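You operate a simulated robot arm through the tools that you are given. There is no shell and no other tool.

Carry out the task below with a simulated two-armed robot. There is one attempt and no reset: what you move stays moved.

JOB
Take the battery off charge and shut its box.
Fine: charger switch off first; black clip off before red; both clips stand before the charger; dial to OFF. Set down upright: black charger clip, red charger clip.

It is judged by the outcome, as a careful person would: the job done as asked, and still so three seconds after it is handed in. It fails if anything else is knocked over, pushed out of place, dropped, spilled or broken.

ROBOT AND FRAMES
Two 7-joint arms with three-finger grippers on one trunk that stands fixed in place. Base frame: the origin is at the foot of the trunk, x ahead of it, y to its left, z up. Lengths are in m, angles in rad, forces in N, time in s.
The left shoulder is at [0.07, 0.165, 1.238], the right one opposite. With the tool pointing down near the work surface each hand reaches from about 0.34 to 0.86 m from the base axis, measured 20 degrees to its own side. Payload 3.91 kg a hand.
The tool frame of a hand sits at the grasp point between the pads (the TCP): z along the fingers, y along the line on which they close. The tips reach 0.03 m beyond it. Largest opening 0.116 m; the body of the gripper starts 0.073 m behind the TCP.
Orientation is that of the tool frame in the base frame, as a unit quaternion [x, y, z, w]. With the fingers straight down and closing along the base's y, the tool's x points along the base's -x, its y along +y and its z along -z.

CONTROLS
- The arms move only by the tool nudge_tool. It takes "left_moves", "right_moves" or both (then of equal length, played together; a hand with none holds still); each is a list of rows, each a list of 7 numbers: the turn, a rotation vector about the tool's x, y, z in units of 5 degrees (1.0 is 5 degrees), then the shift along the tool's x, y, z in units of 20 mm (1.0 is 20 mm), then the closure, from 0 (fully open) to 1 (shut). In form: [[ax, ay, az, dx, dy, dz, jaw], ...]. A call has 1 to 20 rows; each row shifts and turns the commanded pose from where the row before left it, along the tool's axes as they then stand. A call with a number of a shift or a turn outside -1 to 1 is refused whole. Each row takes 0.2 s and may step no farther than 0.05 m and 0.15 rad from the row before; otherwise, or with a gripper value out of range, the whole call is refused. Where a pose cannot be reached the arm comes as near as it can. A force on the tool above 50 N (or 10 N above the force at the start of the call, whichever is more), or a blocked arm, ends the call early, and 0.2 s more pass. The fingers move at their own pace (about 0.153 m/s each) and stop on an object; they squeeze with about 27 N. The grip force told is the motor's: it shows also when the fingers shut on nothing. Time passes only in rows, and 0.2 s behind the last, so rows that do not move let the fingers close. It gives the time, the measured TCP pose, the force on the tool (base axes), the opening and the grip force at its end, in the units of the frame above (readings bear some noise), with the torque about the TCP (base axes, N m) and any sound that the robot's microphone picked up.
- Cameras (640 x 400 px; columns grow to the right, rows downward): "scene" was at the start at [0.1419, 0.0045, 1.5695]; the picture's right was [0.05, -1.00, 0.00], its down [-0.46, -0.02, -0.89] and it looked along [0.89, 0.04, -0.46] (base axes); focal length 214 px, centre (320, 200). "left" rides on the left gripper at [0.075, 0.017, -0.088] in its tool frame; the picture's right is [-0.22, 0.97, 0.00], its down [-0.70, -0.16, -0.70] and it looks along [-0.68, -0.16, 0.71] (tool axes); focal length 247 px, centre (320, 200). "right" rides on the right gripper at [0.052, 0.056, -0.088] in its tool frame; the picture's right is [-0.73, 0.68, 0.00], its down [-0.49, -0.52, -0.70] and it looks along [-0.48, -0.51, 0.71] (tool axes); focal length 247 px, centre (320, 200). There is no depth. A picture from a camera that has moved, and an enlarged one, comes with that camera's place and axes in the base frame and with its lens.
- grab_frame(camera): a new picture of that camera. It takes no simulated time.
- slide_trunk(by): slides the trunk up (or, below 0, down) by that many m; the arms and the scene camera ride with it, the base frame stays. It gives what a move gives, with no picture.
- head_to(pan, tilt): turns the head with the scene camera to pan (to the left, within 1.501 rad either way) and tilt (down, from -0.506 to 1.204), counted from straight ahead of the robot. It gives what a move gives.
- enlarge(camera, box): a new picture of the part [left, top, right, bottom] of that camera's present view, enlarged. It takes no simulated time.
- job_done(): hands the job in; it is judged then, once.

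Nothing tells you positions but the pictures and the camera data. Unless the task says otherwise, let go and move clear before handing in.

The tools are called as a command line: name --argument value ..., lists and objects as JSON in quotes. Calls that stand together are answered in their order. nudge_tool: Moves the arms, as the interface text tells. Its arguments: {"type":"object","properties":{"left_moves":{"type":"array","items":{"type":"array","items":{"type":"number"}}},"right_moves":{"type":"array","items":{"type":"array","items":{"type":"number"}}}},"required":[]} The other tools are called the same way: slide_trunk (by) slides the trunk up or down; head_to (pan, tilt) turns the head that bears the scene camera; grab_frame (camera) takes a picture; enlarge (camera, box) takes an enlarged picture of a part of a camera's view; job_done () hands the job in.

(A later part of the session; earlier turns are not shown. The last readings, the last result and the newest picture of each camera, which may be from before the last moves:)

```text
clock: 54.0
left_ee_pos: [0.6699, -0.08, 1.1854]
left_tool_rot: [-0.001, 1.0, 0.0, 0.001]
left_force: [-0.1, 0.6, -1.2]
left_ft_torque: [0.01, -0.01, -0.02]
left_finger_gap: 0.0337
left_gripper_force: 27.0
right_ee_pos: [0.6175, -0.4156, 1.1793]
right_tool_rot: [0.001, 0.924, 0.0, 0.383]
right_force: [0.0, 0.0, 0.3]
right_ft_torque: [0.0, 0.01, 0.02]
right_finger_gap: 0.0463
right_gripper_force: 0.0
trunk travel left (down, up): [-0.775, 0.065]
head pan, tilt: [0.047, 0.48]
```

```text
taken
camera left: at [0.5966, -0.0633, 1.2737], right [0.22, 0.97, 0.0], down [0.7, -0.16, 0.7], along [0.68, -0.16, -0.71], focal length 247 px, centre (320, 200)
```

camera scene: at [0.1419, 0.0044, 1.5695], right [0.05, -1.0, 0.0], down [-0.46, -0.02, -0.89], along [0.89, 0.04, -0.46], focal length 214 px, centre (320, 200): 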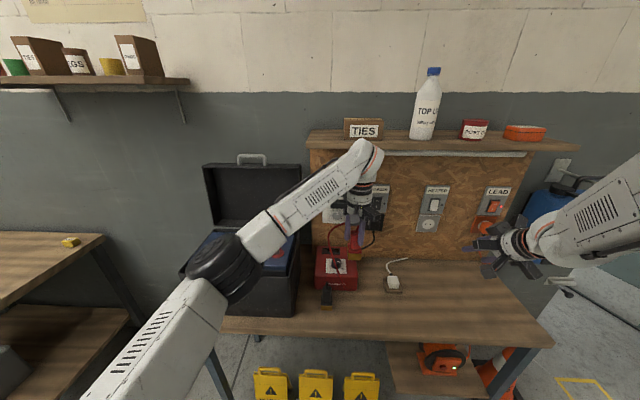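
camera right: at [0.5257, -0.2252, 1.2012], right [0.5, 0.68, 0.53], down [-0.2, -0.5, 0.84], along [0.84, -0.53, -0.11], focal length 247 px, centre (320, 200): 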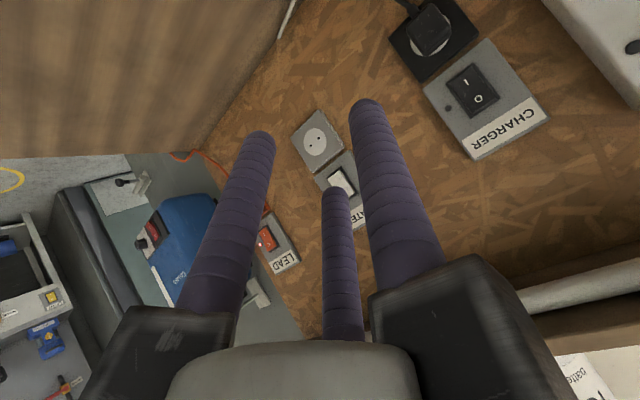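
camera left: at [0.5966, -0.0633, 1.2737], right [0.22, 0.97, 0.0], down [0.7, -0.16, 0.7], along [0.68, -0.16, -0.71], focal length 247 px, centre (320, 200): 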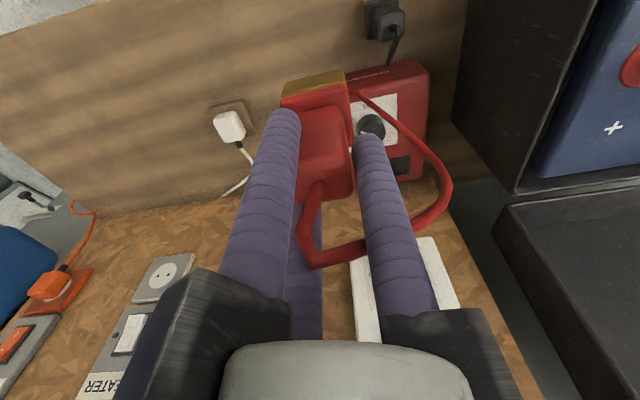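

nudge_tool --left_moves '[[0, 0, 0, 0, 0, 1, 1], [0, 0, 0, 0, 0, 1, 1], [0, 0, 0, 0, 0, 1, 1], [0, 0, 0, 0, 0, 1, 1], [0, 0, 0, 0, 0, 1, 1], [0, 0, 0, 0, 0, 1, 1], [0, 0, 0, 0, 0, 1, 1], [0, 0, 0, 0, 0, 1, 1], [0, 0, 0, 0, 0, 1, 1], [0, 0, 0, 0, 0, 0.6, 1], [0, 0, 0, 0, 0, 0, 1]]'

grab_frame --camera "scene"

enlarge --camera "scene" --box '[290, 230, 390, 320]'

grab_frame --camera "left"

```text
clock: 56.4
left_ee_pos: [0.67, -0.0801, 0.9917]
left_tool_rot: [0.0, 1.0, -0.001, 0.0]
left_force: [-0.7, -0.5, -1.2]
left_ft_torque: [0.0, -0.02, 0.03]
left_finger_gap: 0.0337
left_gripper_force: 27.2
right_ee_pos: [0.6172, -0.4156, 1.1799]
right_tool_rot: [0.001, 0.924, 0.0, 0.382]
right_force: [-0.7, 0.1, 0.5]
right_ft_torque: [-0.01, 0.0, -0.01]
right_finger_gap: 0.0464
right_gripper_force: 0.0
trunk travel left (down, up): [-0.775, 0.065]
head pan, tilt: [0.047, 0.48]
```

```text
taken
camera scene: at [0.142, 0.0043, 1.5695], right [0.05, -1.0, 0.0], down [-0.46, -0.02, -0.89], along [0.89, 0.04, -0.46], focal length 214 px, centre (320, 200)
```

scene: 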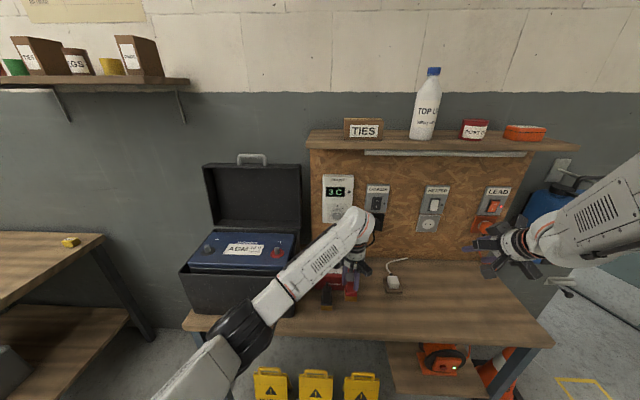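

```text
4.44 times, centred on (340, 275) of scene
camera zoom: at [0.142, 0.0043, 1.5695], right [0.05, -1.0, 0.0], down [-0.46, -0.02, -0.89], along [0.89, 0.04, -0.46], focal length 953 px, centre (231, -133)
```

zoom: 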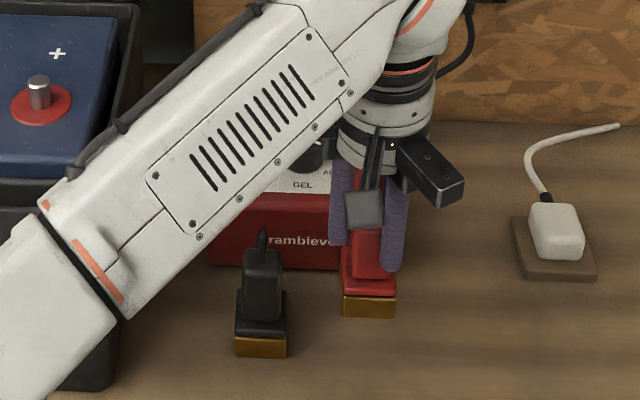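

```text
taken
camera left: at [0.5965, -0.0646, 1.0816], right [0.22, 0.97, 0.0], down [0.7, -0.16, 0.7], along [0.68, -0.16, -0.71], focal length 247 px, centre (320, 200)
```

left: 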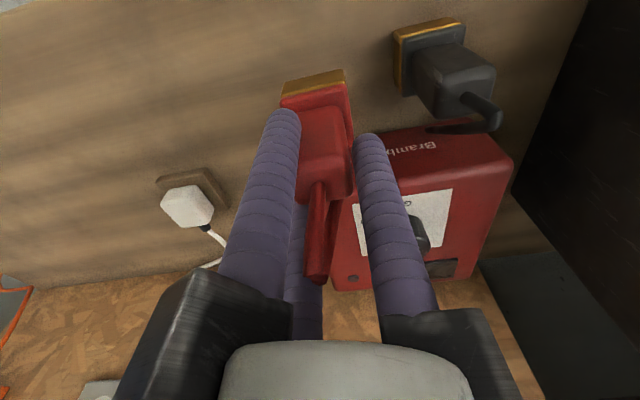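

All clear. The grip height matches the black clip's, so contact should come near TCP z 0.937. I'll lower to just above that and creep.

nudge_tool --left_moves '[[0, 0, 0, 0, 0, 0.8, 1], [0, 0, 0, 0, 0, 0.8, 1], [0, 0, 0, 0, 0, 0.6, 1], [0, 0, 0, 0, 0, 0.15, 1], [0, 0, 0, 0, 0, 0, 1]]'

nudge_tool --left_moves '[[0, 0, 0, 0, 0, 0.15, 1], [0, 0, 0, 0, 0, 0.1, 1], [0, 0, 0, 0, 0, 0, 1]]'

enlarge --camera "scene" --box '[290, 230, 390, 320]'

```text
clock: 57.6
left_ee_pos: [0.67, -0.0786, 0.9435]
left_tool_rot: [0.0, 1.0, 0.0, 0.0]
left_force: [-0.1, 1.2, -0.4]
left_ft_torque: [0.0, 0.01, 0.02]
left_finger_gap: 0.0336
left_gripper_force: 26.9
right_ee_pos: [0.6182, -0.4147, 1.1801]
right_tool_rot: [0.001, 0.924, -0.001, 0.384]
right_force: [-0.2, 0.3, 0.5]
right_ft_torque: [0.02, -0.03, -0.01]
right_finger_gap: 0.0464
right_gripper_force: 0.1
trunk travel left (down, up): [-0.775, 0.065]
head pan, tilt: [0.047, 0.48]
```

```text
clock: 58.4
left_ee_pos: [0.67, -0.0784, 0.9411]
left_tool_rot: [0.001, 1.0, -0.001, 0.001]
left_force: [1.0, -1.0, 11.2]
left_ft_torque: [0.08, 0.06, 0.02]
left_finger_gap: 0.0336
left_gripper_force: 27.1
right_ee_pos: [0.6164, -0.4149, 1.179]
right_tool_rot: [0.001, 0.923, 0.0, 0.384]
right_force: [-0.2, 0.7, 0.6]
right_ft_torque: [-0.02, 0.01, 0.0]
right_finger_gap: 0.0463
right_gripper_force: 0.1
trunk travel left (down, up): [-0.775, 0.065]
head pan, tilt: [0.047, 0.48]
```

```text
4.44 times, centred on (340, 275) of scene
camera zoom: at [0.1408, 0.0043, 1.5698], right [0.05, -1.0, 0.0], down [-0.46, -0.02, -0.89], along [0.89, 0.04, -0.46], focal length 953 px, centre (231, -133)
```

zoom: 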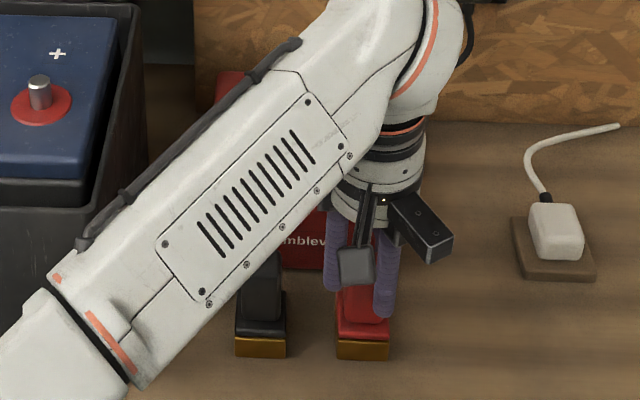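

The red clip is down with 11 N of contact and stands level with the black one. I'll release gently.

nudge_tool --left_moves '[[0, 0, 0, 0, 0, -0.07, 1], [0, 0, 0, 0, 0, 0, 1], [0, 0, 0, 0, 0, 0, 0.6], [0, 0, 0, 0, 0, 0, 0.5], [0, 0, 0, 0, 0, 0, 0.5]]'

grab_frame --camera "left"

enlarge --camera "scene" --box '[290, 230, 390, 320]'

```text
clock: 59.6
left_ee_pos: [0.6708, -0.0784, 0.9402]
left_tool_rot: [0.001, 1.0, 0.0, 0.0]
left_force: [-0.4, 0.7, 0.6]
left_ft_torque: [0.0, -0.03, 0.02]
left_finger_gap: 0.0579
left_gripper_force: 0.1
right_ee_pos: [0.6171, -0.4158, 1.1785]
right_tool_rot: [0.001, 0.924, -0.001, 0.382]
right_force: [1.1, 0.2, -0.5]
right_ft_torque: [0.02, 0.0, 0.0]
right_finger_gap: 0.0462
right_gripper_force: 0.0
trunk travel left (down, up): [-0.775, 0.065]
head pan, tilt: [0.047, 0.48]
```

```text
taken
camera left: at [0.5968, -0.0625, 1.0297], right [0.22, 0.97, 0.0], down [0.7, -0.16, 0.7], along [0.68, -0.16, -0.71], focal length 247 px, centre (320, 200)
```

left: 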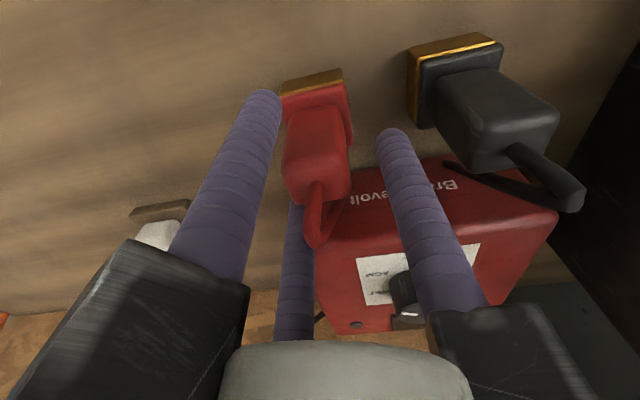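

```text
4.44 times, centred on (340, 275) of scene
camera zoom: at [0.1422, 0.0044, 1.5695], right [0.05, -1.0, 0.0], down [-0.46, -0.02, -0.89], along [0.89, 0.04, -0.46], focal length 953 px, centre (231, -133)
```

zoom: 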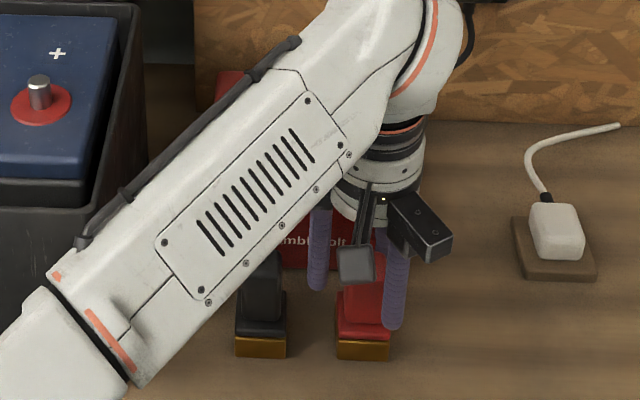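

Both clips stand free. I'll rise straight up and then go toward the charger dial, taking a good look at it first.

nudge_tool --left_moves '[[0, 0, 0, 0, 0, -0.5, 0.5], [0, 0, 0, 0, 0, -1, 0.5], [0, 0, 0, 0, 0, -1, 0.5], [0, 0, 0, 0, 0, -1, 0.5], [0, 0, 0, 0, 0, -1, 0.5], [0, 0, 0, 0, 0, -1, 0.5], [0, 0, 0, 0, 0, -1, 0.5], [0, 0, 0, 0, 0, -1, 0.5], [0, 0, 0, 0, 0, -1, 0.5], [0, 0, 0, 0, 0, -1, 0.4], [0, 0, 0, 0, 0, -1, 0.35], [0, 0, 0, 0, 0, -1, 0.35], [0, 0, 0, -0.3, 0.85, 0, 0.35], [0, 0, 0, -0.3, 0.85, 0, 0.35], [0, 0, 0, -0.3, 0.85, 0, 0.35], [0, 0, 0, 0, 0, 0, 0.35]]'

grab_frame --camera "left"

grab_frame --camera "scene"

enlarge --camera "left" --box '[270, 50, 400, 180]'

```text
clock: 63.0
left_ee_pos: [0.6866, -0.0277, 1.1722]
left_tool_rot: [0.001, 1.0, 0.0, -0.001]
left_force: [-0.3, 0.2, -0.1]
left_ft_torque: [0.0, 0.04, 0.01]
left_finger_gap: 0.0753
left_gripper_force: 0.1
right_ee_pos: [0.6173, -0.4147, 1.1785]
right_tool_rot: [0.001, 0.924, 0.0, 0.382]
right_force: [-0.3, 0.2, 0.1]
right_ft_torque: [0.01, -0.03, 0.02]
right_finger_gap: 0.0463
right_gripper_force: 0.1
trunk travel left (down, up): [-0.775, 0.065]
head pan, tilt: [0.047, 0.48]
```

```text
taken
camera left: at [0.6131, -0.0128, 1.2616], right [0.22, 0.97, 0.0], down [0.7, -0.16, 0.7], along [0.68, -0.16, -0.71], focal length 247 px, centre (320, 200)
```

left: 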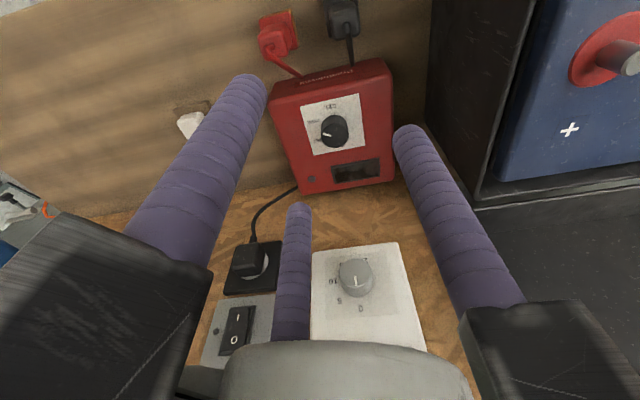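

```text
taken
camera scene: at [0.1421, 0.004, 1.5695], right [0.05, -1.0, 0.0], down [-0.46, -0.02, -0.89], along [0.89, 0.04, -0.46], focal length 214 px, centre (320, 200)
```

scene: 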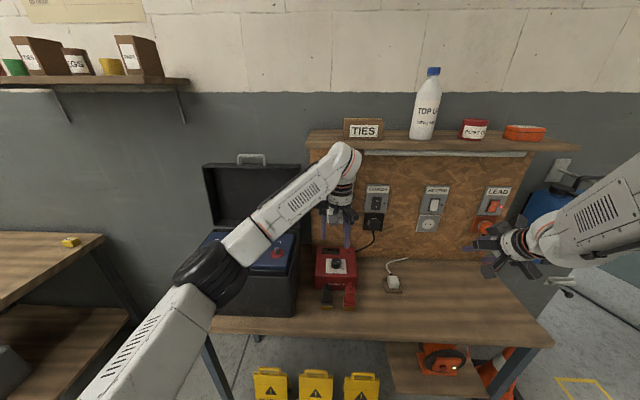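

```text
3.08 times, centred on (335, 115) of left
camera zoom: at [0.6131, -0.0128, 1.2616], right [0.22, 0.97, 0.0], down [0.7, -0.16, 0.7], along [0.68, -0.16, -0.71], focal length 760 px, centre (274, 462)
```

zoom: 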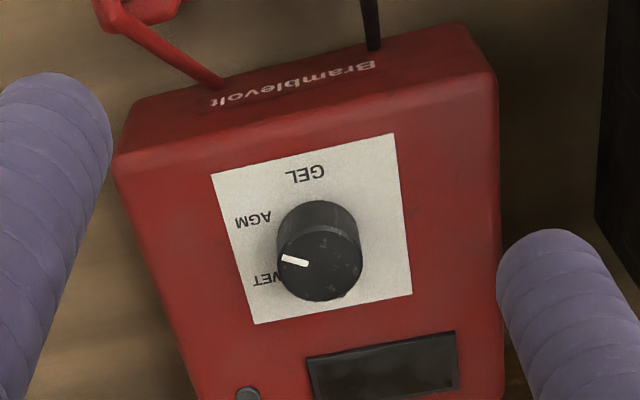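

The dial pointer is on AGM; the labels run GEL (toward me), AGM, WET (right) and OFF (far side) at about 60° spacing, so it needs about 120° counter-clockwise from above. I'll zoom further to pin down the knob centre.

enlarge --camera "left" --box '[305, 90, 365, 150]'

enlarge --camera "scene" --box '[310, 240, 365, 310]'

```text
6.67 times, centred on (335, 120) of left
camera zoom: at [0.6131, -0.0128, 1.2616], right [0.22, 0.97, 0.0], down [0.7, -0.16, 0.7], along [0.68, -0.16, -0.71], focal length 1646 px, centre (220, 733)
```

zoom: 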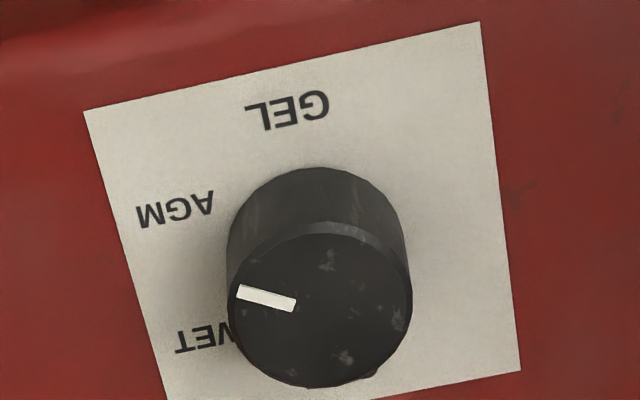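

```text
5.71 times, centred on (338, 275) of scene
camera zoom: at [0.1421, 0.004, 1.5695], right [0.05, -1.0, 0.0], down [-0.46, -0.02, -0.89], along [0.89, 0.04, -0.46], focal length 1226 px, centre (220, -229)
```

zoom: 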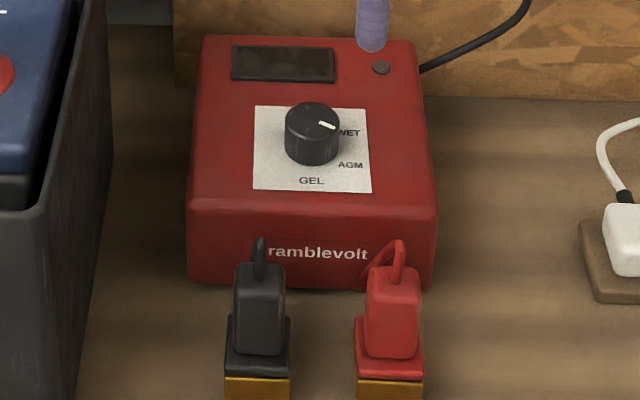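

The knob's top is at about (0.783, -0.0315, 0.964) and the pointer sits on AGM. I'll move above it and pre-turn the hand +60° so the 120° turn stays within the wrist's range.

nudge_tool --left_moves '[[0, 0, 0, -0.964, -0.04, 0.5, 0.4], [0, 0, 0, -0.964, -0.04, 0.5, 0.4], [0, 0, 0, -0.964, -0.04, 1, 0.4], [0, 0, 0, -0.964, -0.04, 1, 0.4], [0, 0, 0, -0.964, -0.04, 1, 0.4], [0, 0, 1, 0, 0, 0.5, 0.4], [0, 0, 1, 0, 0, 0.5, 0.4], [0, 0, 1, 0, 0, 0.5, 0.4], [0, 0, 1, 0, 0, 0, 0.4], [0, 0, 1, 0, 0, 0, 0.4], [0, 0, 1, 0, 0, 0, 0.4], [0, 0, 1, 0, 0, 0, 0.4], [0, 0, 1, 0, 0, 0, 0.4], [0, 0, 1, 0, 0, 0, 0.4], [0, 0, 1, 0, 0, 0, 0.4], [0, 0, 1, 0, 0, 0, 0.4], [0, 0, 1, 0, 0, 0, 0.4], [0, 0, 0, 0, 0, 0, 0.4]]'

grab_frame --camera "left"

grab_frame --camera "scene"

enlarge --camera "scene" --box '[300, 220, 380, 310]'

```text
clock: 66.8
left_ee_pos: [0.7781, -0.0304, 1.06]
left_tool_rot: [0.502, 0.865, 0.0, 0.0]
left_force: [0.1, 0.4, -0.3]
left_ft_torque: [0.01, -0.01, -0.03]
left_finger_gap: 0.0697
left_gripper_force: 0.0
left hand out of reach, approached as far as the arm can: row 5
right_ee_pos: [0.6182, -0.4143, 1.1807]
right_tool_rot: [0.002, 0.923, -0.001, 0.384]
right_force: [-0.5, 0.2, -0.7]
right_ft_torque: [0.02, 0.05, 0.02]
right_finger_gap: 0.0464
right_gripper_force: 0.2
trunk travel left (down, up): [-0.775, 0.065]
head pan, tilt: [0.047, 0.48]
```

```text
taken
camera left: at [0.7565, 0.042, 1.1474], right [0.96, 0.29, 0.0], down [0.21, -0.68, 0.7], along [0.2, -0.67, -0.71], focal length 247 px, centre (320, 200)
```

left: 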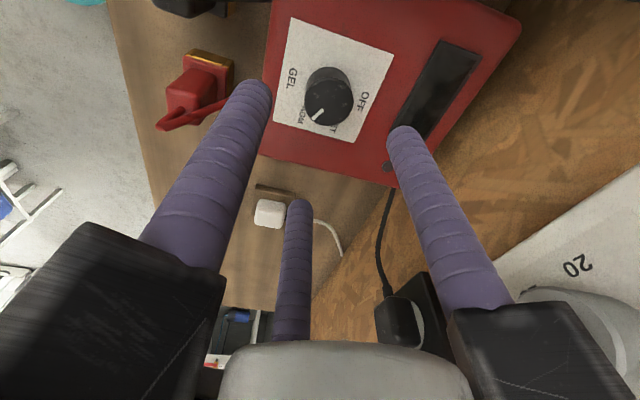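

```text
taken
camera scene: at [0.142, 0.0043, 1.5695], right [0.05, -1.0, 0.0], down [-0.46, -0.02, -0.89], along [0.89, 0.04, -0.46], focal length 214 px, centre (320, 200)
```

scene: 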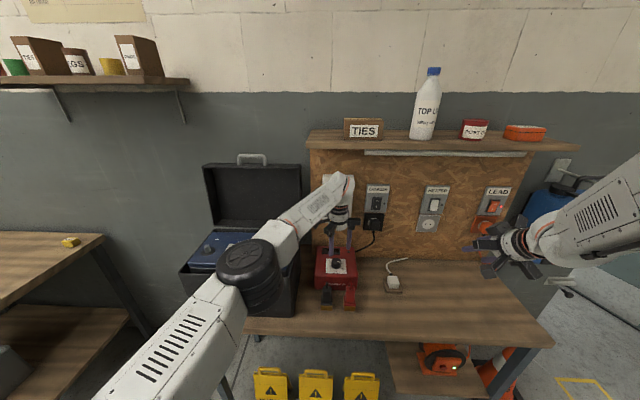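

```text
4.44 times, centred on (340, 265) of scene
camera zoom: at [0.142, 0.0043, 1.5695], right [0.05, -1.0, 0.0], down [-0.46, -0.02, -0.89], along [0.89, 0.04, -0.46], focal length 953 px, centre (231, -89)
```

zoom: 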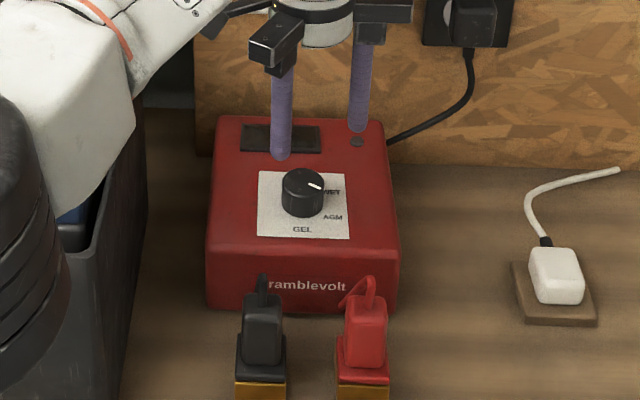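

The hand is turned +60° at (0.778, -0.030, 1.06), and the OFF label is now visible on the far side of the knob. I'll zoom to fine-tune the centre.

enlarge --camera "left" --box '[270, 40, 390, 150]'

```text
3.64 times, centred on (330, 95) of left
camera zoom: at [0.7565, 0.042, 1.1474], right [0.96, 0.29, 0.0], down [0.21, -0.68, 0.7], along [0.2, -0.67, -0.71], focal length 898 px, centre (284, 582)
```

zoom: 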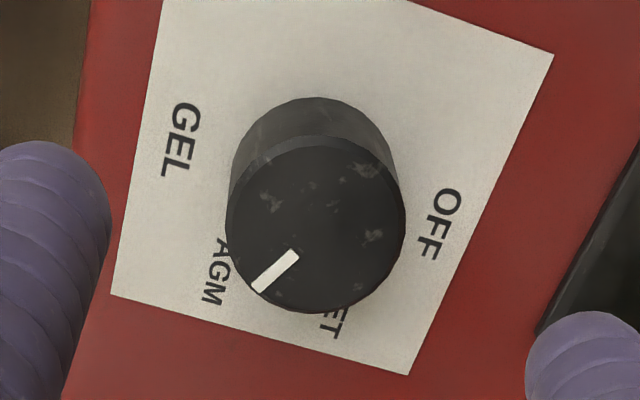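

The knob centre comes out at (0.784, -0.030). I'll correct 6 mm forward and start down.

nudge_tool --left_moves '[[0, 0, 0, -0.15, 0.26, 0.5, 0.4], [0, 0, 0, 0, 0, 0.75, 0.4], [0, 0, 0, 0, 0, 0.75, 0.4], [0, 0, 0, 0, 0, 0, 0.4]]'

grab_frame --camera "left"

grab_frame --camera "scene"

```text
clock: 67.8
left_ee_pos: [0.7838, -0.0306, 1.0192]
left_tool_rot: [0.5, 0.866, 0.0, 0.0]
left_force: [-0.2, 0.1, 0.6]
left_ft_torque: [0.02, 0.04, -0.01]
left_finger_gap: 0.0696
left_gripper_force: 0.0
right_ee_pos: [0.6162, -0.4153, 1.1791]
right_tool_rot: [0.0, 0.924, 0.001, 0.382]
right_force: [-0.5, 1.0, -0.1]
right_ft_torque: [0.05, -0.01, 0.03]
right_finger_gap: 0.0464
right_gripper_force: 0.1
trunk travel left (down, up): [-0.775, 0.065]
head pan, tilt: [0.047, 0.48]
```

```text
taken
camera left: at [0.7621, 0.0418, 1.1085], right [0.96, 0.29, 0.0], down [0.21, -0.68, 0.7], along [0.21, -0.67, -0.71], focal length 247 px, centre (320, 200)
```

left: 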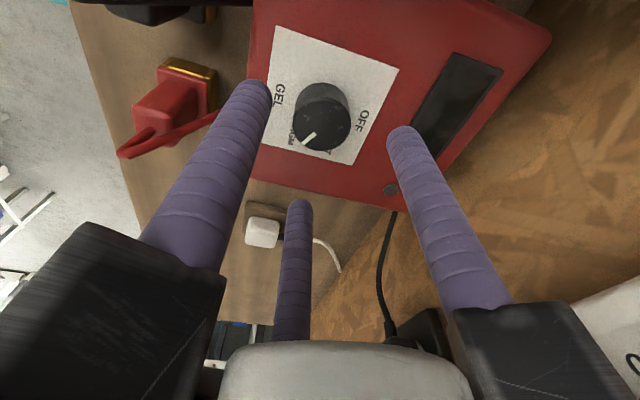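

```text
taken
camera scene: at [0.1416, 0.0036, 1.5696], right [0.05, -1.0, 0.0], down [-0.46, -0.02, -0.89], along [0.89, 0.04, -0.46], focal length 214 px, centre (320, 200)
```

scene: 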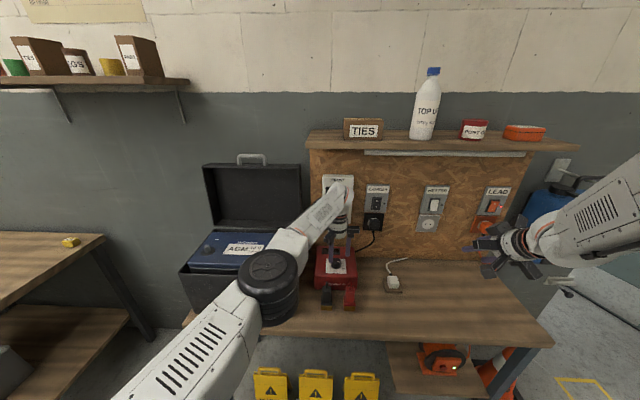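

nudge_tool --left_moves '[[0, 0, 0, 0, 0, 0.7, 0.4], [0, 0, 0, 0, 0, 0.7, 0.4], [0, 0, 0, 0, 0, 0.45, 0.4], [0, 0, 0, 0, 0, 0, 0.4]]'

grab_frame --camera "left"

enlarge --camera "scene" --box '[300, 220, 380, 310]'

```text
clock: 68.8
left_ee_pos: [0.7833, -0.0303, 0.9793]
left_tool_rot: [0.501, 0.866, -0.001, 0.0]
left_force: [0.5, -0.6, 0.5]
left_ft_torque: [0.01, 0.01, -0.03]
left_finger_gap: 0.0694
left_gripper_force: 0.2
right_ee_pos: [0.6175, -0.415, 1.1784]
right_tool_rot: [0.0, 0.924, 0.0, 0.382]
right_force: [-0.3, -0.3, 0.5]
right_ft_torque: [-0.02, -0.01, 0.0]
right_finger_gap: 0.0466
right_gripper_force: 0.0
trunk travel left (down, up): [-0.775, 0.065]
head pan, tilt: [0.047, 0.48]
```

```text
taken
camera left: at [0.7612, 0.0424, 1.0692], right [0.96, 0.29, 0.0], down [0.21, -0.68, 0.7], along [0.21, -0.67, -0.71], focal length 247 px, centre (320, 200)
```

left: 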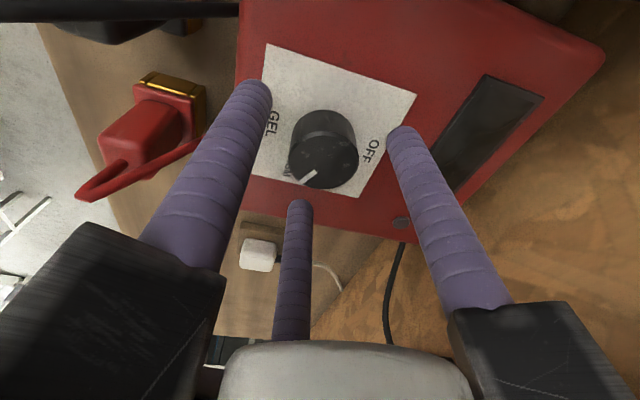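

```text
4.44 times, centred on (340, 265) of scene
camera zoom: at [0.1421, 0.0042, 1.5695], right [0.05, -1.0, 0.0], down [-0.46, -0.02, -0.89], along [0.89, 0.04, -0.46], focal length 953 px, centre (231, -89)
```

zoom: 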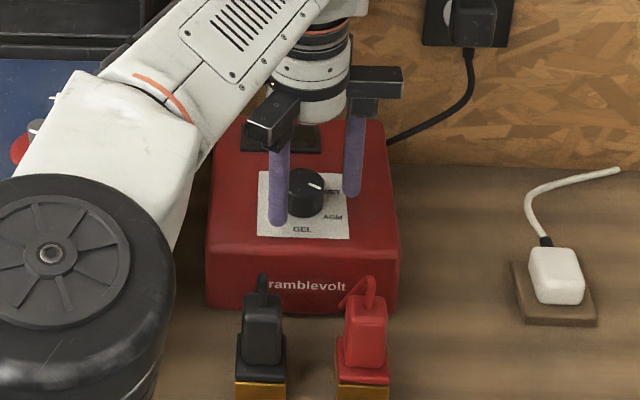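

The fingertips surround the knob. I'll close on it.

nudge_tool --left_moves '[[0, 0, 0, 0, 0, 0, 0.55], [0, 0, 0, 0, 0, 0, 0.7], [0, 0, 0, 0, 0, 0, 1], [0, 0, 0, 0, 0, 0, 1], [0, 0, 0, 0, 0, 0, 1]]'

grab_frame --camera "left"

enlarge --camera "scene" --box '[300, 220, 380, 310]'

```text
clock: 70.0
left_ee_pos: [0.7837, -0.0295, 0.9796]
left_tool_rot: [0.5, 0.866, 0.0, 0.002]
left_force: [18.2, -6.8, 7.6]
left_ft_torque: [-0.27, -0.78, 0.03]
left_finger_gap: 0.0373
left_gripper_force: 45.2
right_ee_pos: [0.6182, -0.4154, 1.1786]
right_tool_rot: [-0.001, 0.924, 0.001, 0.382]
right_force: [-0.7, -0.4, 0.0]
right_ft_torque: [-0.01, 0.0, -0.04]
right_finger_gap: 0.0465
right_gripper_force: 0.2
trunk travel left (down, up): [-0.775, 0.065]
head pan, tilt: [0.047, 0.48]
```

```text
taken
camera left: at [0.7633, 0.0416, 1.0694], right [0.96, 0.29, 0.0], down [0.21, -0.68, 0.7], along [0.21, -0.67, -0.71], focal length 247 px, centre (320, 200)
```

left: 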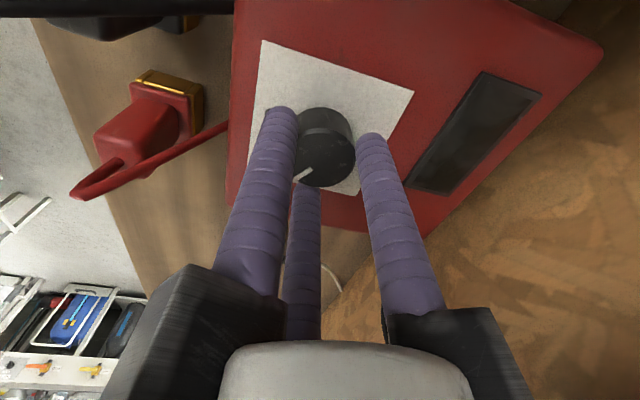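

```text
4.44 times, centred on (340, 265) of scene
camera zoom: at [0.1443, 0.0031, 1.5694], right [0.05, -1.0, 0.0], down [-0.46, -0.02, -0.89], along [0.89, 0.04, -0.46], focal length 953 px, centre (231, -89)
```

zoom: 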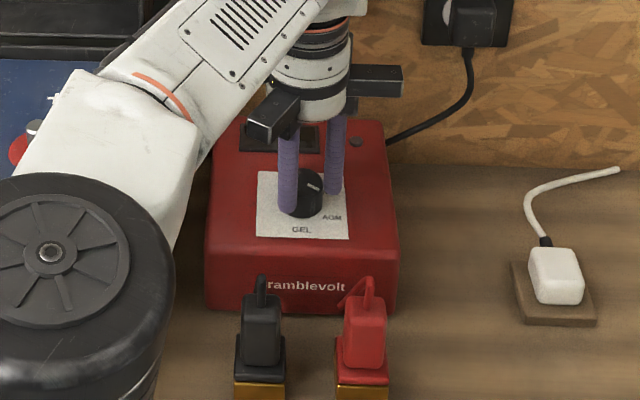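

I have grip, but an 18 N side load says the knob sits a few millimetres further forward. I'll ease the grip, recentre and close again rather than strain the charger.

nudge_tool --left_moves '[[0, 0, 0, 0, 0, 0, 0.6], [0, 0, 0, 0, 0, 0, 0.55], [0, 0, 0, -0.165, 0.136, 0, 0.55], [0, 0, 0, 0, 0, 0, 0.55], [0, 0, 0, 0, 0, 0, 0.7], [0, 0, 0, 0, 0, 0, 0.85], [0, 0, 0, 0, 0, 0, 1]]'

enlarge --camera "scene" --box '[300, 220, 380, 310]'

grab_frame --camera "left"

```text
clock: 71.6
left_ee_pos: [0.7834, -0.0281, 0.9808]
left_tool_rot: [0.5, 0.866, -0.001, 0.001]
left_force: [0.7, 2.6, 0.7]
left_ft_torque: [0.26, 0.33, 0.0]
left_finger_gap: 0.0396
left_gripper_force: 44.4
left hand out of reach, approached as far as the arm can: row 3
right_ee_pos: [0.617, -0.4146, 1.1796]
right_tool_rot: [0.001, 0.924, -0.001, 0.383]
right_force: [-0.1, 0.6, 0.7]
right_ft_torque: [0.0, 0.0, -0.01]
right_finger_gap: 0.0467
right_gripper_force: 0.1
trunk travel left (down, up): [-0.775, 0.065]
head pan, tilt: [0.047, 0.48]
```

```text
4.44 times, centred on (340, 265) of scene
camera zoom: at [0.1419, 0.0046, 1.5695], right [0.05, -1.0, 0.0], down [-0.46, -0.02, -0.89], along [0.89, 0.04, -0.46], focal length 953 px, centre (231, -89)
```

zoom: 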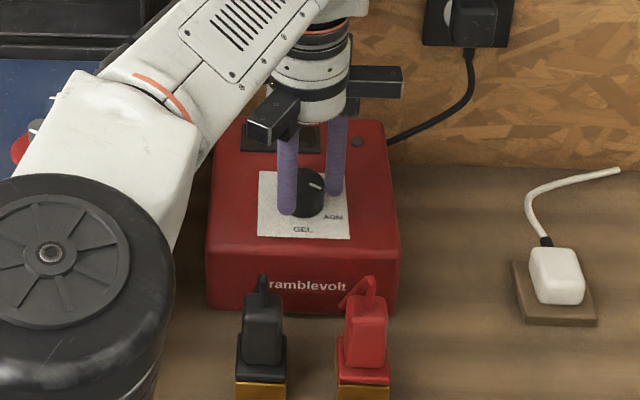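

```text
taken
camera left: at [0.7613, 0.0429, 1.0696], right [0.96, 0.29, 0.0], down [0.21, -0.68, 0.7], along [0.21, -0.67, -0.71], focal length 247 px, centre (320, 200)
```

left: 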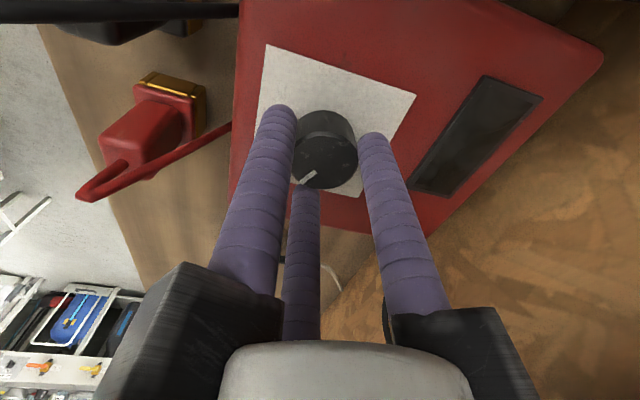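

nudge_tool --left_moves '[[0, 0, 0, 0, 0, 0, 1], [0, 0, 0, 0, 0, 0, 1], [0, 0, 0, 0, 0, 0, 1]]'

```text
clock: 72.4
left_ee_pos: [0.7836, -0.0286, 0.9801]
left_tool_rot: [0.499, 0.866, 0.0, 0.001]
left_force: [0.4, 2.9, 0.5]
left_ft_torque: [0.08, 0.01, -0.02]
left_finger_gap: 0.0396
left_gripper_force: 44.9
right_ee_pos: [0.617, -0.4155, 1.1791]
right_tool_rot: [0.0, 0.924, 0.0, 0.383]
right_force: [-0.6, 0.0, 0.0]
right_ft_torque: [0.0, 0.0, 0.03]
right_finger_gap: 0.0465
right_gripper_force: 0.0
trunk travel left (down, up): [-0.775, 0.065]
head pan, tilt: [0.047, 0.48]
```

It is now well centred, with about 3 N of side load and a gap of 40 mm. I'll turn the knob counter-clockwise, starting with 30°.

nudge_tool --left_moves '[[0, 0, -1, 0, 0, 0, 1], [0, 0, -1, 0, 0, 0, 1], [0, 0, -1, 0, 0, 0, 1], [0, 0, -1, 0, 0, 0, 1], [0, 0, -1, 0, 0, 0, 1], [0, 0, -1, 0, 0, 0, 1]]'

grab_frame --camera "left"

enlarge --camera "scene" --box '[300, 220, 380, 310]'

```text
clock: 73.8
left_ee_pos: [0.7833, -0.0298, 0.9802]
left_tool_rot: [0.259, 0.966, 0.0, 0.0]
left_force: [2.6, -1.4, -2.5]
left_ft_torque: [0.01, -0.77, -0.01]
left_finger_gap: 0.0395
left_gripper_force: 44.9
right_ee_pos: [0.6175, -0.4156, 1.1782]
right_tool_rot: [0.001, 0.924, 0.0, 0.384]
right_force: [0.1, 0.2, 0.6]
right_ft_torque: [-0.01, -0.01, -0.02]
right_finger_gap: 0.0462
right_gripper_force: 0.1
trunk travel left (down, up): [-0.775, 0.065]
head pan, tilt: [0.047, 0.48]
```

```text
taken
camera left: at [0.7276, 0.0205, 1.0698], right [0.68, 0.73, 0.0], down [0.52, -0.49, 0.7], along [0.51, -0.48, -0.71], focal length 247 px, centre (320, 200)
```

left: 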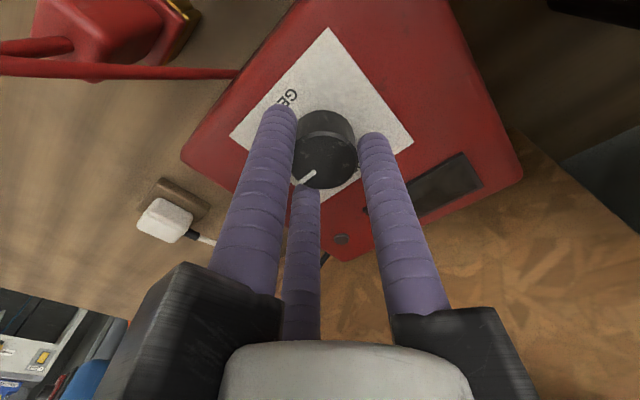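

```text
4.44 times, centred on (340, 265) of scene
camera zoom: at [0.1429, 0.004, 1.5694], right [0.05, -1.0, 0.0], down [-0.46, -0.02, -0.89], along [0.89, 0.04, -0.46], focal length 953 px, centre (231, -89)
```

zoom: 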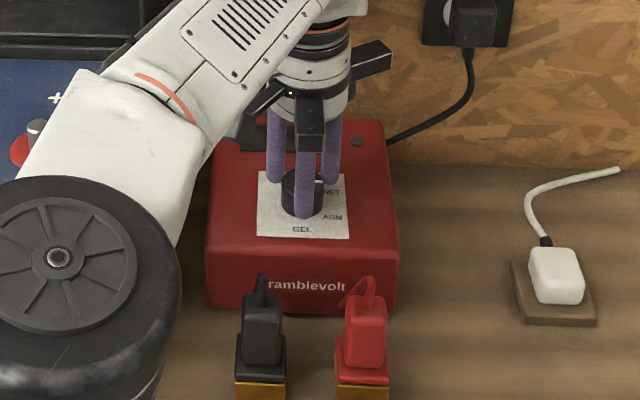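

The knob is turning with the hand, and the charger hasn't moved. I'll continue the turn.

nudge_tool --left_moves '[[0, 0, -1, 0, 0, 0, 1], [0, 0, -1, 0, 0, 0, 1], [0, 0, -1, 0, 0, 0, 1], [0, 0, -1, 0, 0, 0, 1], [0, 0, -1, 0, 0, 0, 1], [0, 0, -1, 0, 0, 0, 1], [0, 0, -1, 0, 0, 0, 1], [0, 0, -1, 0, 0, 0, 1], [0, 0, -1, 0, 0, 0, 1]]'

nudge_tool --left_moves '[[0, 0, -1, 0, 0, 0, 1], [0, 0, -1, 0, 0, 0, 1], [0, 0, -1, 0, 0, 0, 1], [0, 0, -1, 0, 0, 0, 1], [0, 0, -1, 0, 0, 0, 1], [0, 0, -1, 0, 0, 0, 1]]'

grab_frame --camera "left"

enlarge --camera "scene" --box '[300, 220, 380, 310]'

```text
clock: 75.8
left_ee_pos: [0.7843, -0.0292, 0.9819]
left_tool_rot: [-0.032, 0.999, -0.004, -0.001]
left_force: [-4.7, -7.8, -25.9]
left_ft_torque: [-0.51, 0.14, 0.03]
left_finger_gap: 0.0373
left_gripper_force: 45.6
left hand out of reach, approached as far as the arm can: row 7, 8, 9
right_ee_pos: [0.6204, -0.4129, 1.1762]
right_tool_rot: [0.0, 0.924, 0.0, 0.382]
right_force: [0.6, -0.6, -0.1]
right_ft_torque: [0.0, 0.02, 0.0]
right_finger_gap: 0.0464
right_gripper_force: 0.0
trunk travel left (down, up): [-0.775, 0.065]
head pan, tilt: [0.047, 0.48]
```

```text
clock: 77.2
left_ee_pos: [0.786, -0.0299, 0.9913]
left_tool_rot: [-0.037, 0.999, -0.003, 0.008]
left_force: [6.4, 3.7, 15.4]
left_ft_torque: [-0.02, -0.03, 0.05]
left_finger_gap: 0.0088
left_gripper_force: 45.2
left hand out of reach, approached as far as the arm can: row 1, 2, 3, 4, 5, 6
right_ee_pos: [0.6167, -0.4143, 1.1805]
right_tool_rot: [0.0, 0.924, -0.001, 0.383]
right_force: [-0.1, 0.9, -0.1]
right_ft_torque: [0.02, 0.0, -0.02]
right_finger_gap: 0.0464
right_gripper_force: 0.0
trunk travel left (down, up): [-0.775, 0.065]
head pan, tilt: [0.047, 0.48]
```

```text
taken
camera left: at [0.7088, -0.0194, 1.0801], right [0.15, 0.99, 0.0], down [0.69, -0.1, 0.71], along [0.7, -0.11, -0.7], focal length 247 px, centre (320, 200)
```

left: 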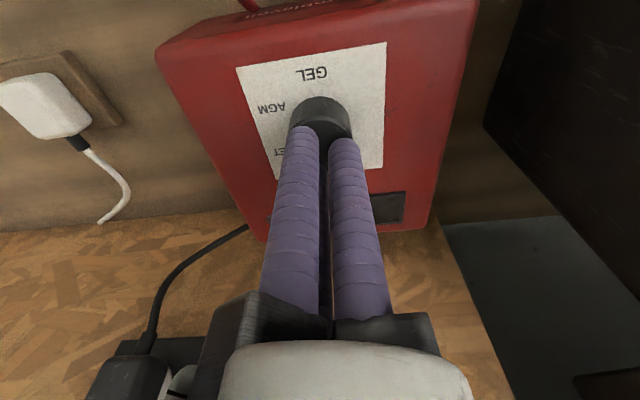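

```text
4.44 times, centred on (340, 265) of scene
camera zoom: at [0.1407, 0.005, 1.5699], right [0.05, -1.0, 0.0], down [-0.46, -0.02, -0.89], along [0.89, 0.04, -0.46], focal length 953 px, centre (231, -89)
```

zoom: 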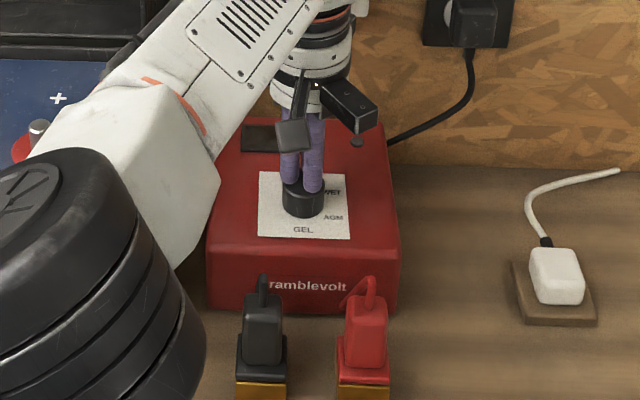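

The wrist hit its limit near 0° yaw and the fingers slipped up off the knob; the charger itself hasn't moved. I'll lift clear and check where the pointer is.

nudge_tool --left_moves '[[0, 0, 0, 0, 0, -0.5, 1], [0, 0, 0, 0, 0, -1, 0.9], [0, 0, 0, 0, 0, -1, 0.7], [0, 0, 0, 0, 0, -1, 0.5], [0, 0, 0, 0, 0, -1, 0.4], [0, 0, 0, 0, 0, 0, 0.4]]'

grab_frame --camera "left"

enlarge --camera "left" --box '[270, 60, 400, 190]'

enlarge --camera "scene" --box '[300, 220, 380, 310]'

```text
clock: 78.6
left_ee_pos: [0.7837, -0.0292, 1.0784]
left_tool_rot: [-0.036, 0.999, -0.003, 0.005]
left_force: [0.8, -0.3, -0.6]
left_ft_torque: [-0.01, -0.01, -0.02]
left_finger_gap: 0.0693
left_gripper_force: 0.1
right_ee_pos: [0.6177, -0.4154, 1.1786]
right_tool_rot: [0.0, 0.924, 0.0, 0.382]
right_force: [-0.3, 0.4, 0.2]
right_ft_torque: [-0.01, -0.02, -0.02]
right_finger_gap: 0.0465
right_gripper_force: 0.1
trunk travel left (down, up): [-0.775, 0.065]
head pan, tilt: [0.047, 0.48]
```

```text
taken
camera left: at [0.7078, -0.0181, 1.1672], right [0.15, 0.99, 0.0], down [0.7, -0.1, 0.71], along [0.7, -0.11, -0.71], focal length 247 px, centre (320, 200)
```

left: 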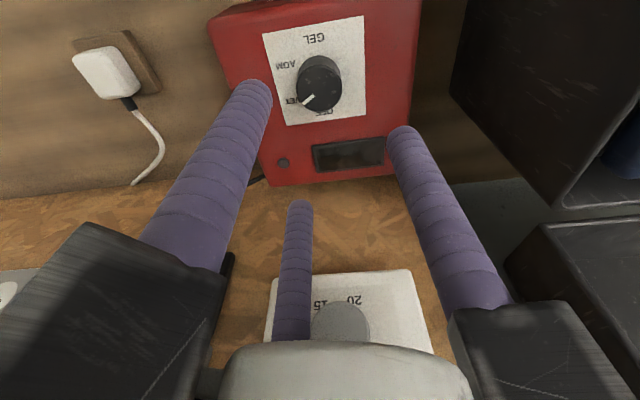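

```text
3.08 times, centred on (335, 125) of left
camera zoom: at [0.7078, -0.0181, 1.1672], right [0.15, 0.99, 0.0], down [0.7, -0.1, 0.71], along [0.7, -0.11, -0.71], focal length 760 px, centre (274, 431)
```

zoom: 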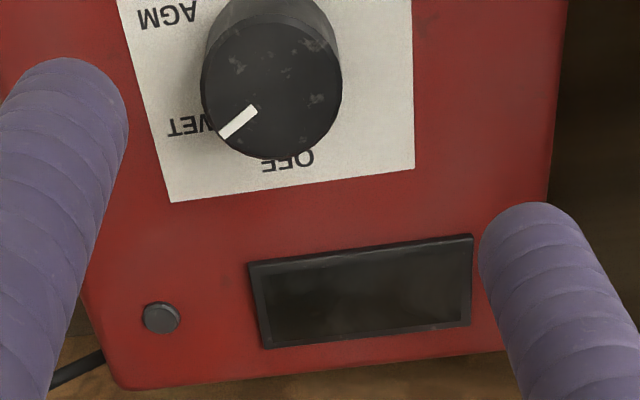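

```text
4.44 times, centred on (340, 265) of scene
camera zoom: at [0.1425, 0.0041, 1.5695], right [0.05, -1.0, 0.0], down [-0.46, -0.02, -0.89], along [0.89, 0.04, -0.46], focal length 953 px, centre (231, -89)
```

zoom: 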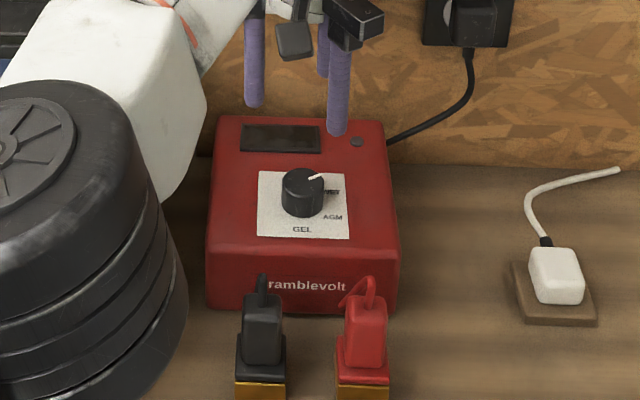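

The pointer is now on WET, with OFF another 60° counter-clockwise. I'll pre-turn the hand back to about +66°, re-grip and turn 60°.

nudge_tool --left_moves '[[0, 0, 1, 0, 0, 0, 0.4], [0, 0, 1, 0, 0, 0, 0.4], [0, 0, 1, 0, 0, 0, 0.4], [0, 0, 1, 0, 0, 0, 0.4], [0, 0, 1, 0, 0, 0, 0.4], [0, 0, 1, 0, 0, 0, 0.4], [0, 0, 1, 0, 0, 0, 0.4], [0, 0, 1, 0, 0, 0, 0.4], [0, 0, 1, 0, 0, 0, 0.4], [0, 0, 1, 0, 0, 0, 0.4], [0, 0, 1, 0, 0, 0, 0.4], [0, 0, 1, 0, 0, 0, 0.4], [0, 0, 1, 0, 0, 0, 0.4], [0, 0, 1, 0, 0, 0, 0.4], [0, 0, 0, 0, 0, 0, 0.4]]'

grab_frame --camera "left"

```text
clock: 81.8
left_ee_pos: [0.7848, -0.0298, 1.0801]
left_tool_rot: [0.543, 0.84, 0.0, 0.007]
left_force: [0.0, 0.6, 0.9]
left_ft_torque: [0.0, -0.04, -0.01]
left_finger_gap: 0.0697
left_gripper_force: 0.1
right_ee_pos: [0.6176, -0.4149, 1.1794]
right_tool_rot: [0.0, 0.924, 0.0, 0.383]
right_force: [0.0, -0.9, 0.5]
right_ft_torque: [0.01, 0.0, 0.01]
right_finger_gap: 0.0465
right_gripper_force: 0.2
trunk travel left (down, up): [-0.775, 0.065]
head pan, tilt: [0.047, 0.48]
```

```text
taken
camera left: at [0.7689, 0.0444, 1.1687], right [0.98, 0.19, 0.01], down [0.13, -0.7, 0.71], along [0.15, -0.69, -0.71], focal length 247 px, centre (320, 200)
```

left: 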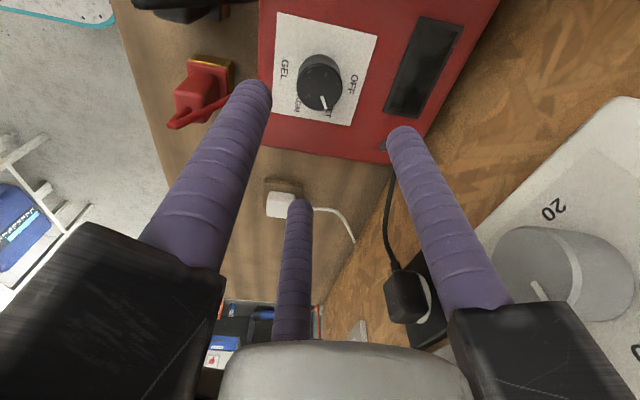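

nudge_tool --left_moves '[[0, 0, 0, 0, 0, 1, 0.4], [0, 0, 0, 0, 0, 1, 0.4], [0, 0, 0, 0, 0, 1, 0.4], [0, 0, 0, 0, 0, 1, 0.4], [0, 0, 0, 0, 0, 0.6, 0.4], [0, 0, 0, 0, 0, 0.45, 0.4], [0, 0, 0, 0, 0, 0, 0.4], [0, 0, 0, 0, 0, 0, 0.55], [0, 0, 0, 0, 0, 0, 0.65], [0, 0, 0, 0, 0, 0, 0.8], [0, 0, 0, 0, 0, 0, 0.9], [0, 0, 0, 0, 0, 0, 0.9]]'

grab_frame --camera "left"

```text
clock: 84.4
left_ee_pos: [0.7837, -0.0301, 0.9775]
left_tool_rot: [0.543, 0.84, 0.001, 0.006]
left_force: [-7.5, 5.8, -4.2]
left_ft_torque: [0.16, -0.02, -0.01]
left_finger_gap: 0.0368
left_gripper_force: 45.2
right_ee_pos: [0.6179, -0.4132, 1.179]
right_tool_rot: [-0.001, 0.924, 0.001, 0.383]
right_force: [-0.4, -0.2, 0.6]
right_ft_torque: [-0.01, 0.02, -0.03]
right_finger_gap: 0.0466
right_gripper_force: 0.1
trunk travel left (down, up): [-0.775, 0.065]
head pan, tilt: [0.047, 0.48]
```

```text
taken
camera left: at [0.7697, 0.0441, 1.0669], right [0.98, 0.2, 0.01], down [0.13, -0.7, 0.71], along [0.15, -0.69, -0.71], focal length 247 px, centre (320, 200)
```

left: 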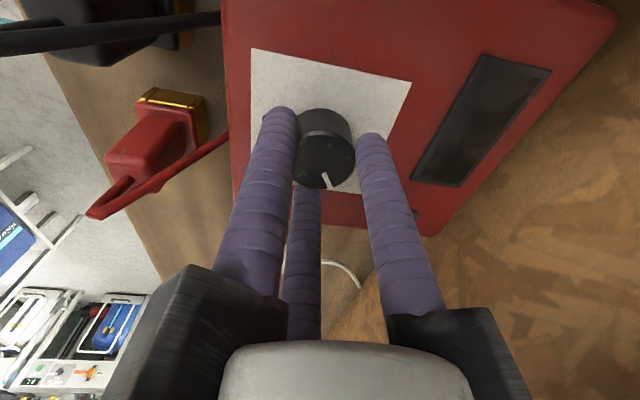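

Gripped with a modest side load. Turning 60° counter-clockwise.

nudge_tool --left_moves '[[0, 0, -1, 0, 0, 0, 1], [0, 0, -1, 0, 0, 0, 1], [0, 0, -1, 0, 0, 0, 1], [0, 0, -1, 0, 0, 0, 1], [0, 0, -1, 0, 0, 0, 1], [0, 0, -1, 0, 0, 0, 1], [0, 0, -1, 0, 0, 0, 1], [0, 0, -1, 0, 0, 0, 1], [0, 0, -1, 0, 0, 0, 1], [0, 0, -1, 0, 0, 0, 1]]'

grab_frame --camera "left"

enlarge --camera "scene" --box '[300, 220, 380, 310]'

```text
clock: 86.6
left_ee_pos: [0.7833, -0.0296, 0.9798]
left_tool_rot: [0.137, 0.991, -0.003, 0.006]
left_force: [-19.2, 8.7, -19.4]
left_ft_torque: [0.49, 0.02, 0.04]
left_finger_gap: 0.0367
left_gripper_force: 44.6
right_ee_pos: [0.6172, -0.4147, 1.1785]
right_tool_rot: [-0.001, 0.924, 0.0, 0.382]
right_force: [0.6, 0.5, 0.3]
right_ft_torque: [0.0, 0.01, 0.01]
right_finger_gap: 0.0464
right_gripper_force: 0.1
trunk travel left (down, up): [-0.775, 0.065]
head pan, tilt: [0.047, 0.48]
```

```text
taken
camera left: at [0.7176, 0.0058, 1.0668], right [0.48, 0.88, 0.0], down [0.62, -0.34, 0.71], along [0.62, -0.34, -0.7], focal length 247 px, centre (320, 200)
```

left: 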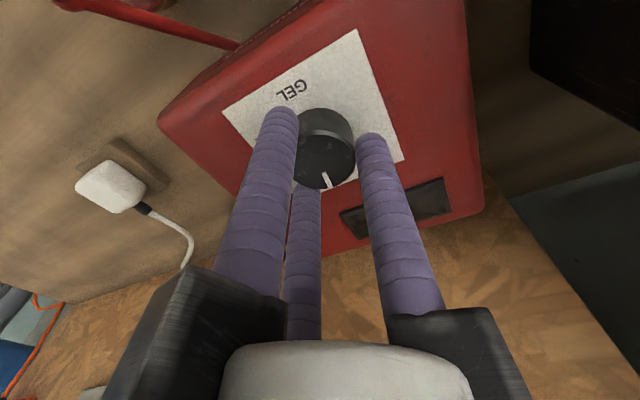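

```text
4.44 times, centred on (340, 265) of scene
camera zoom: at [0.1417, 0.0056, 1.5694], right [0.05, -1.0, 0.0], down [-0.46, -0.02, -0.89], along [0.89, 0.04, -0.46], focal length 953 px, centre (231, -89)
```

zoom: 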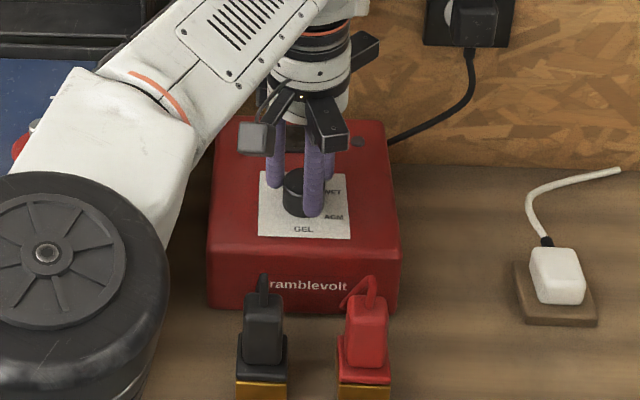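

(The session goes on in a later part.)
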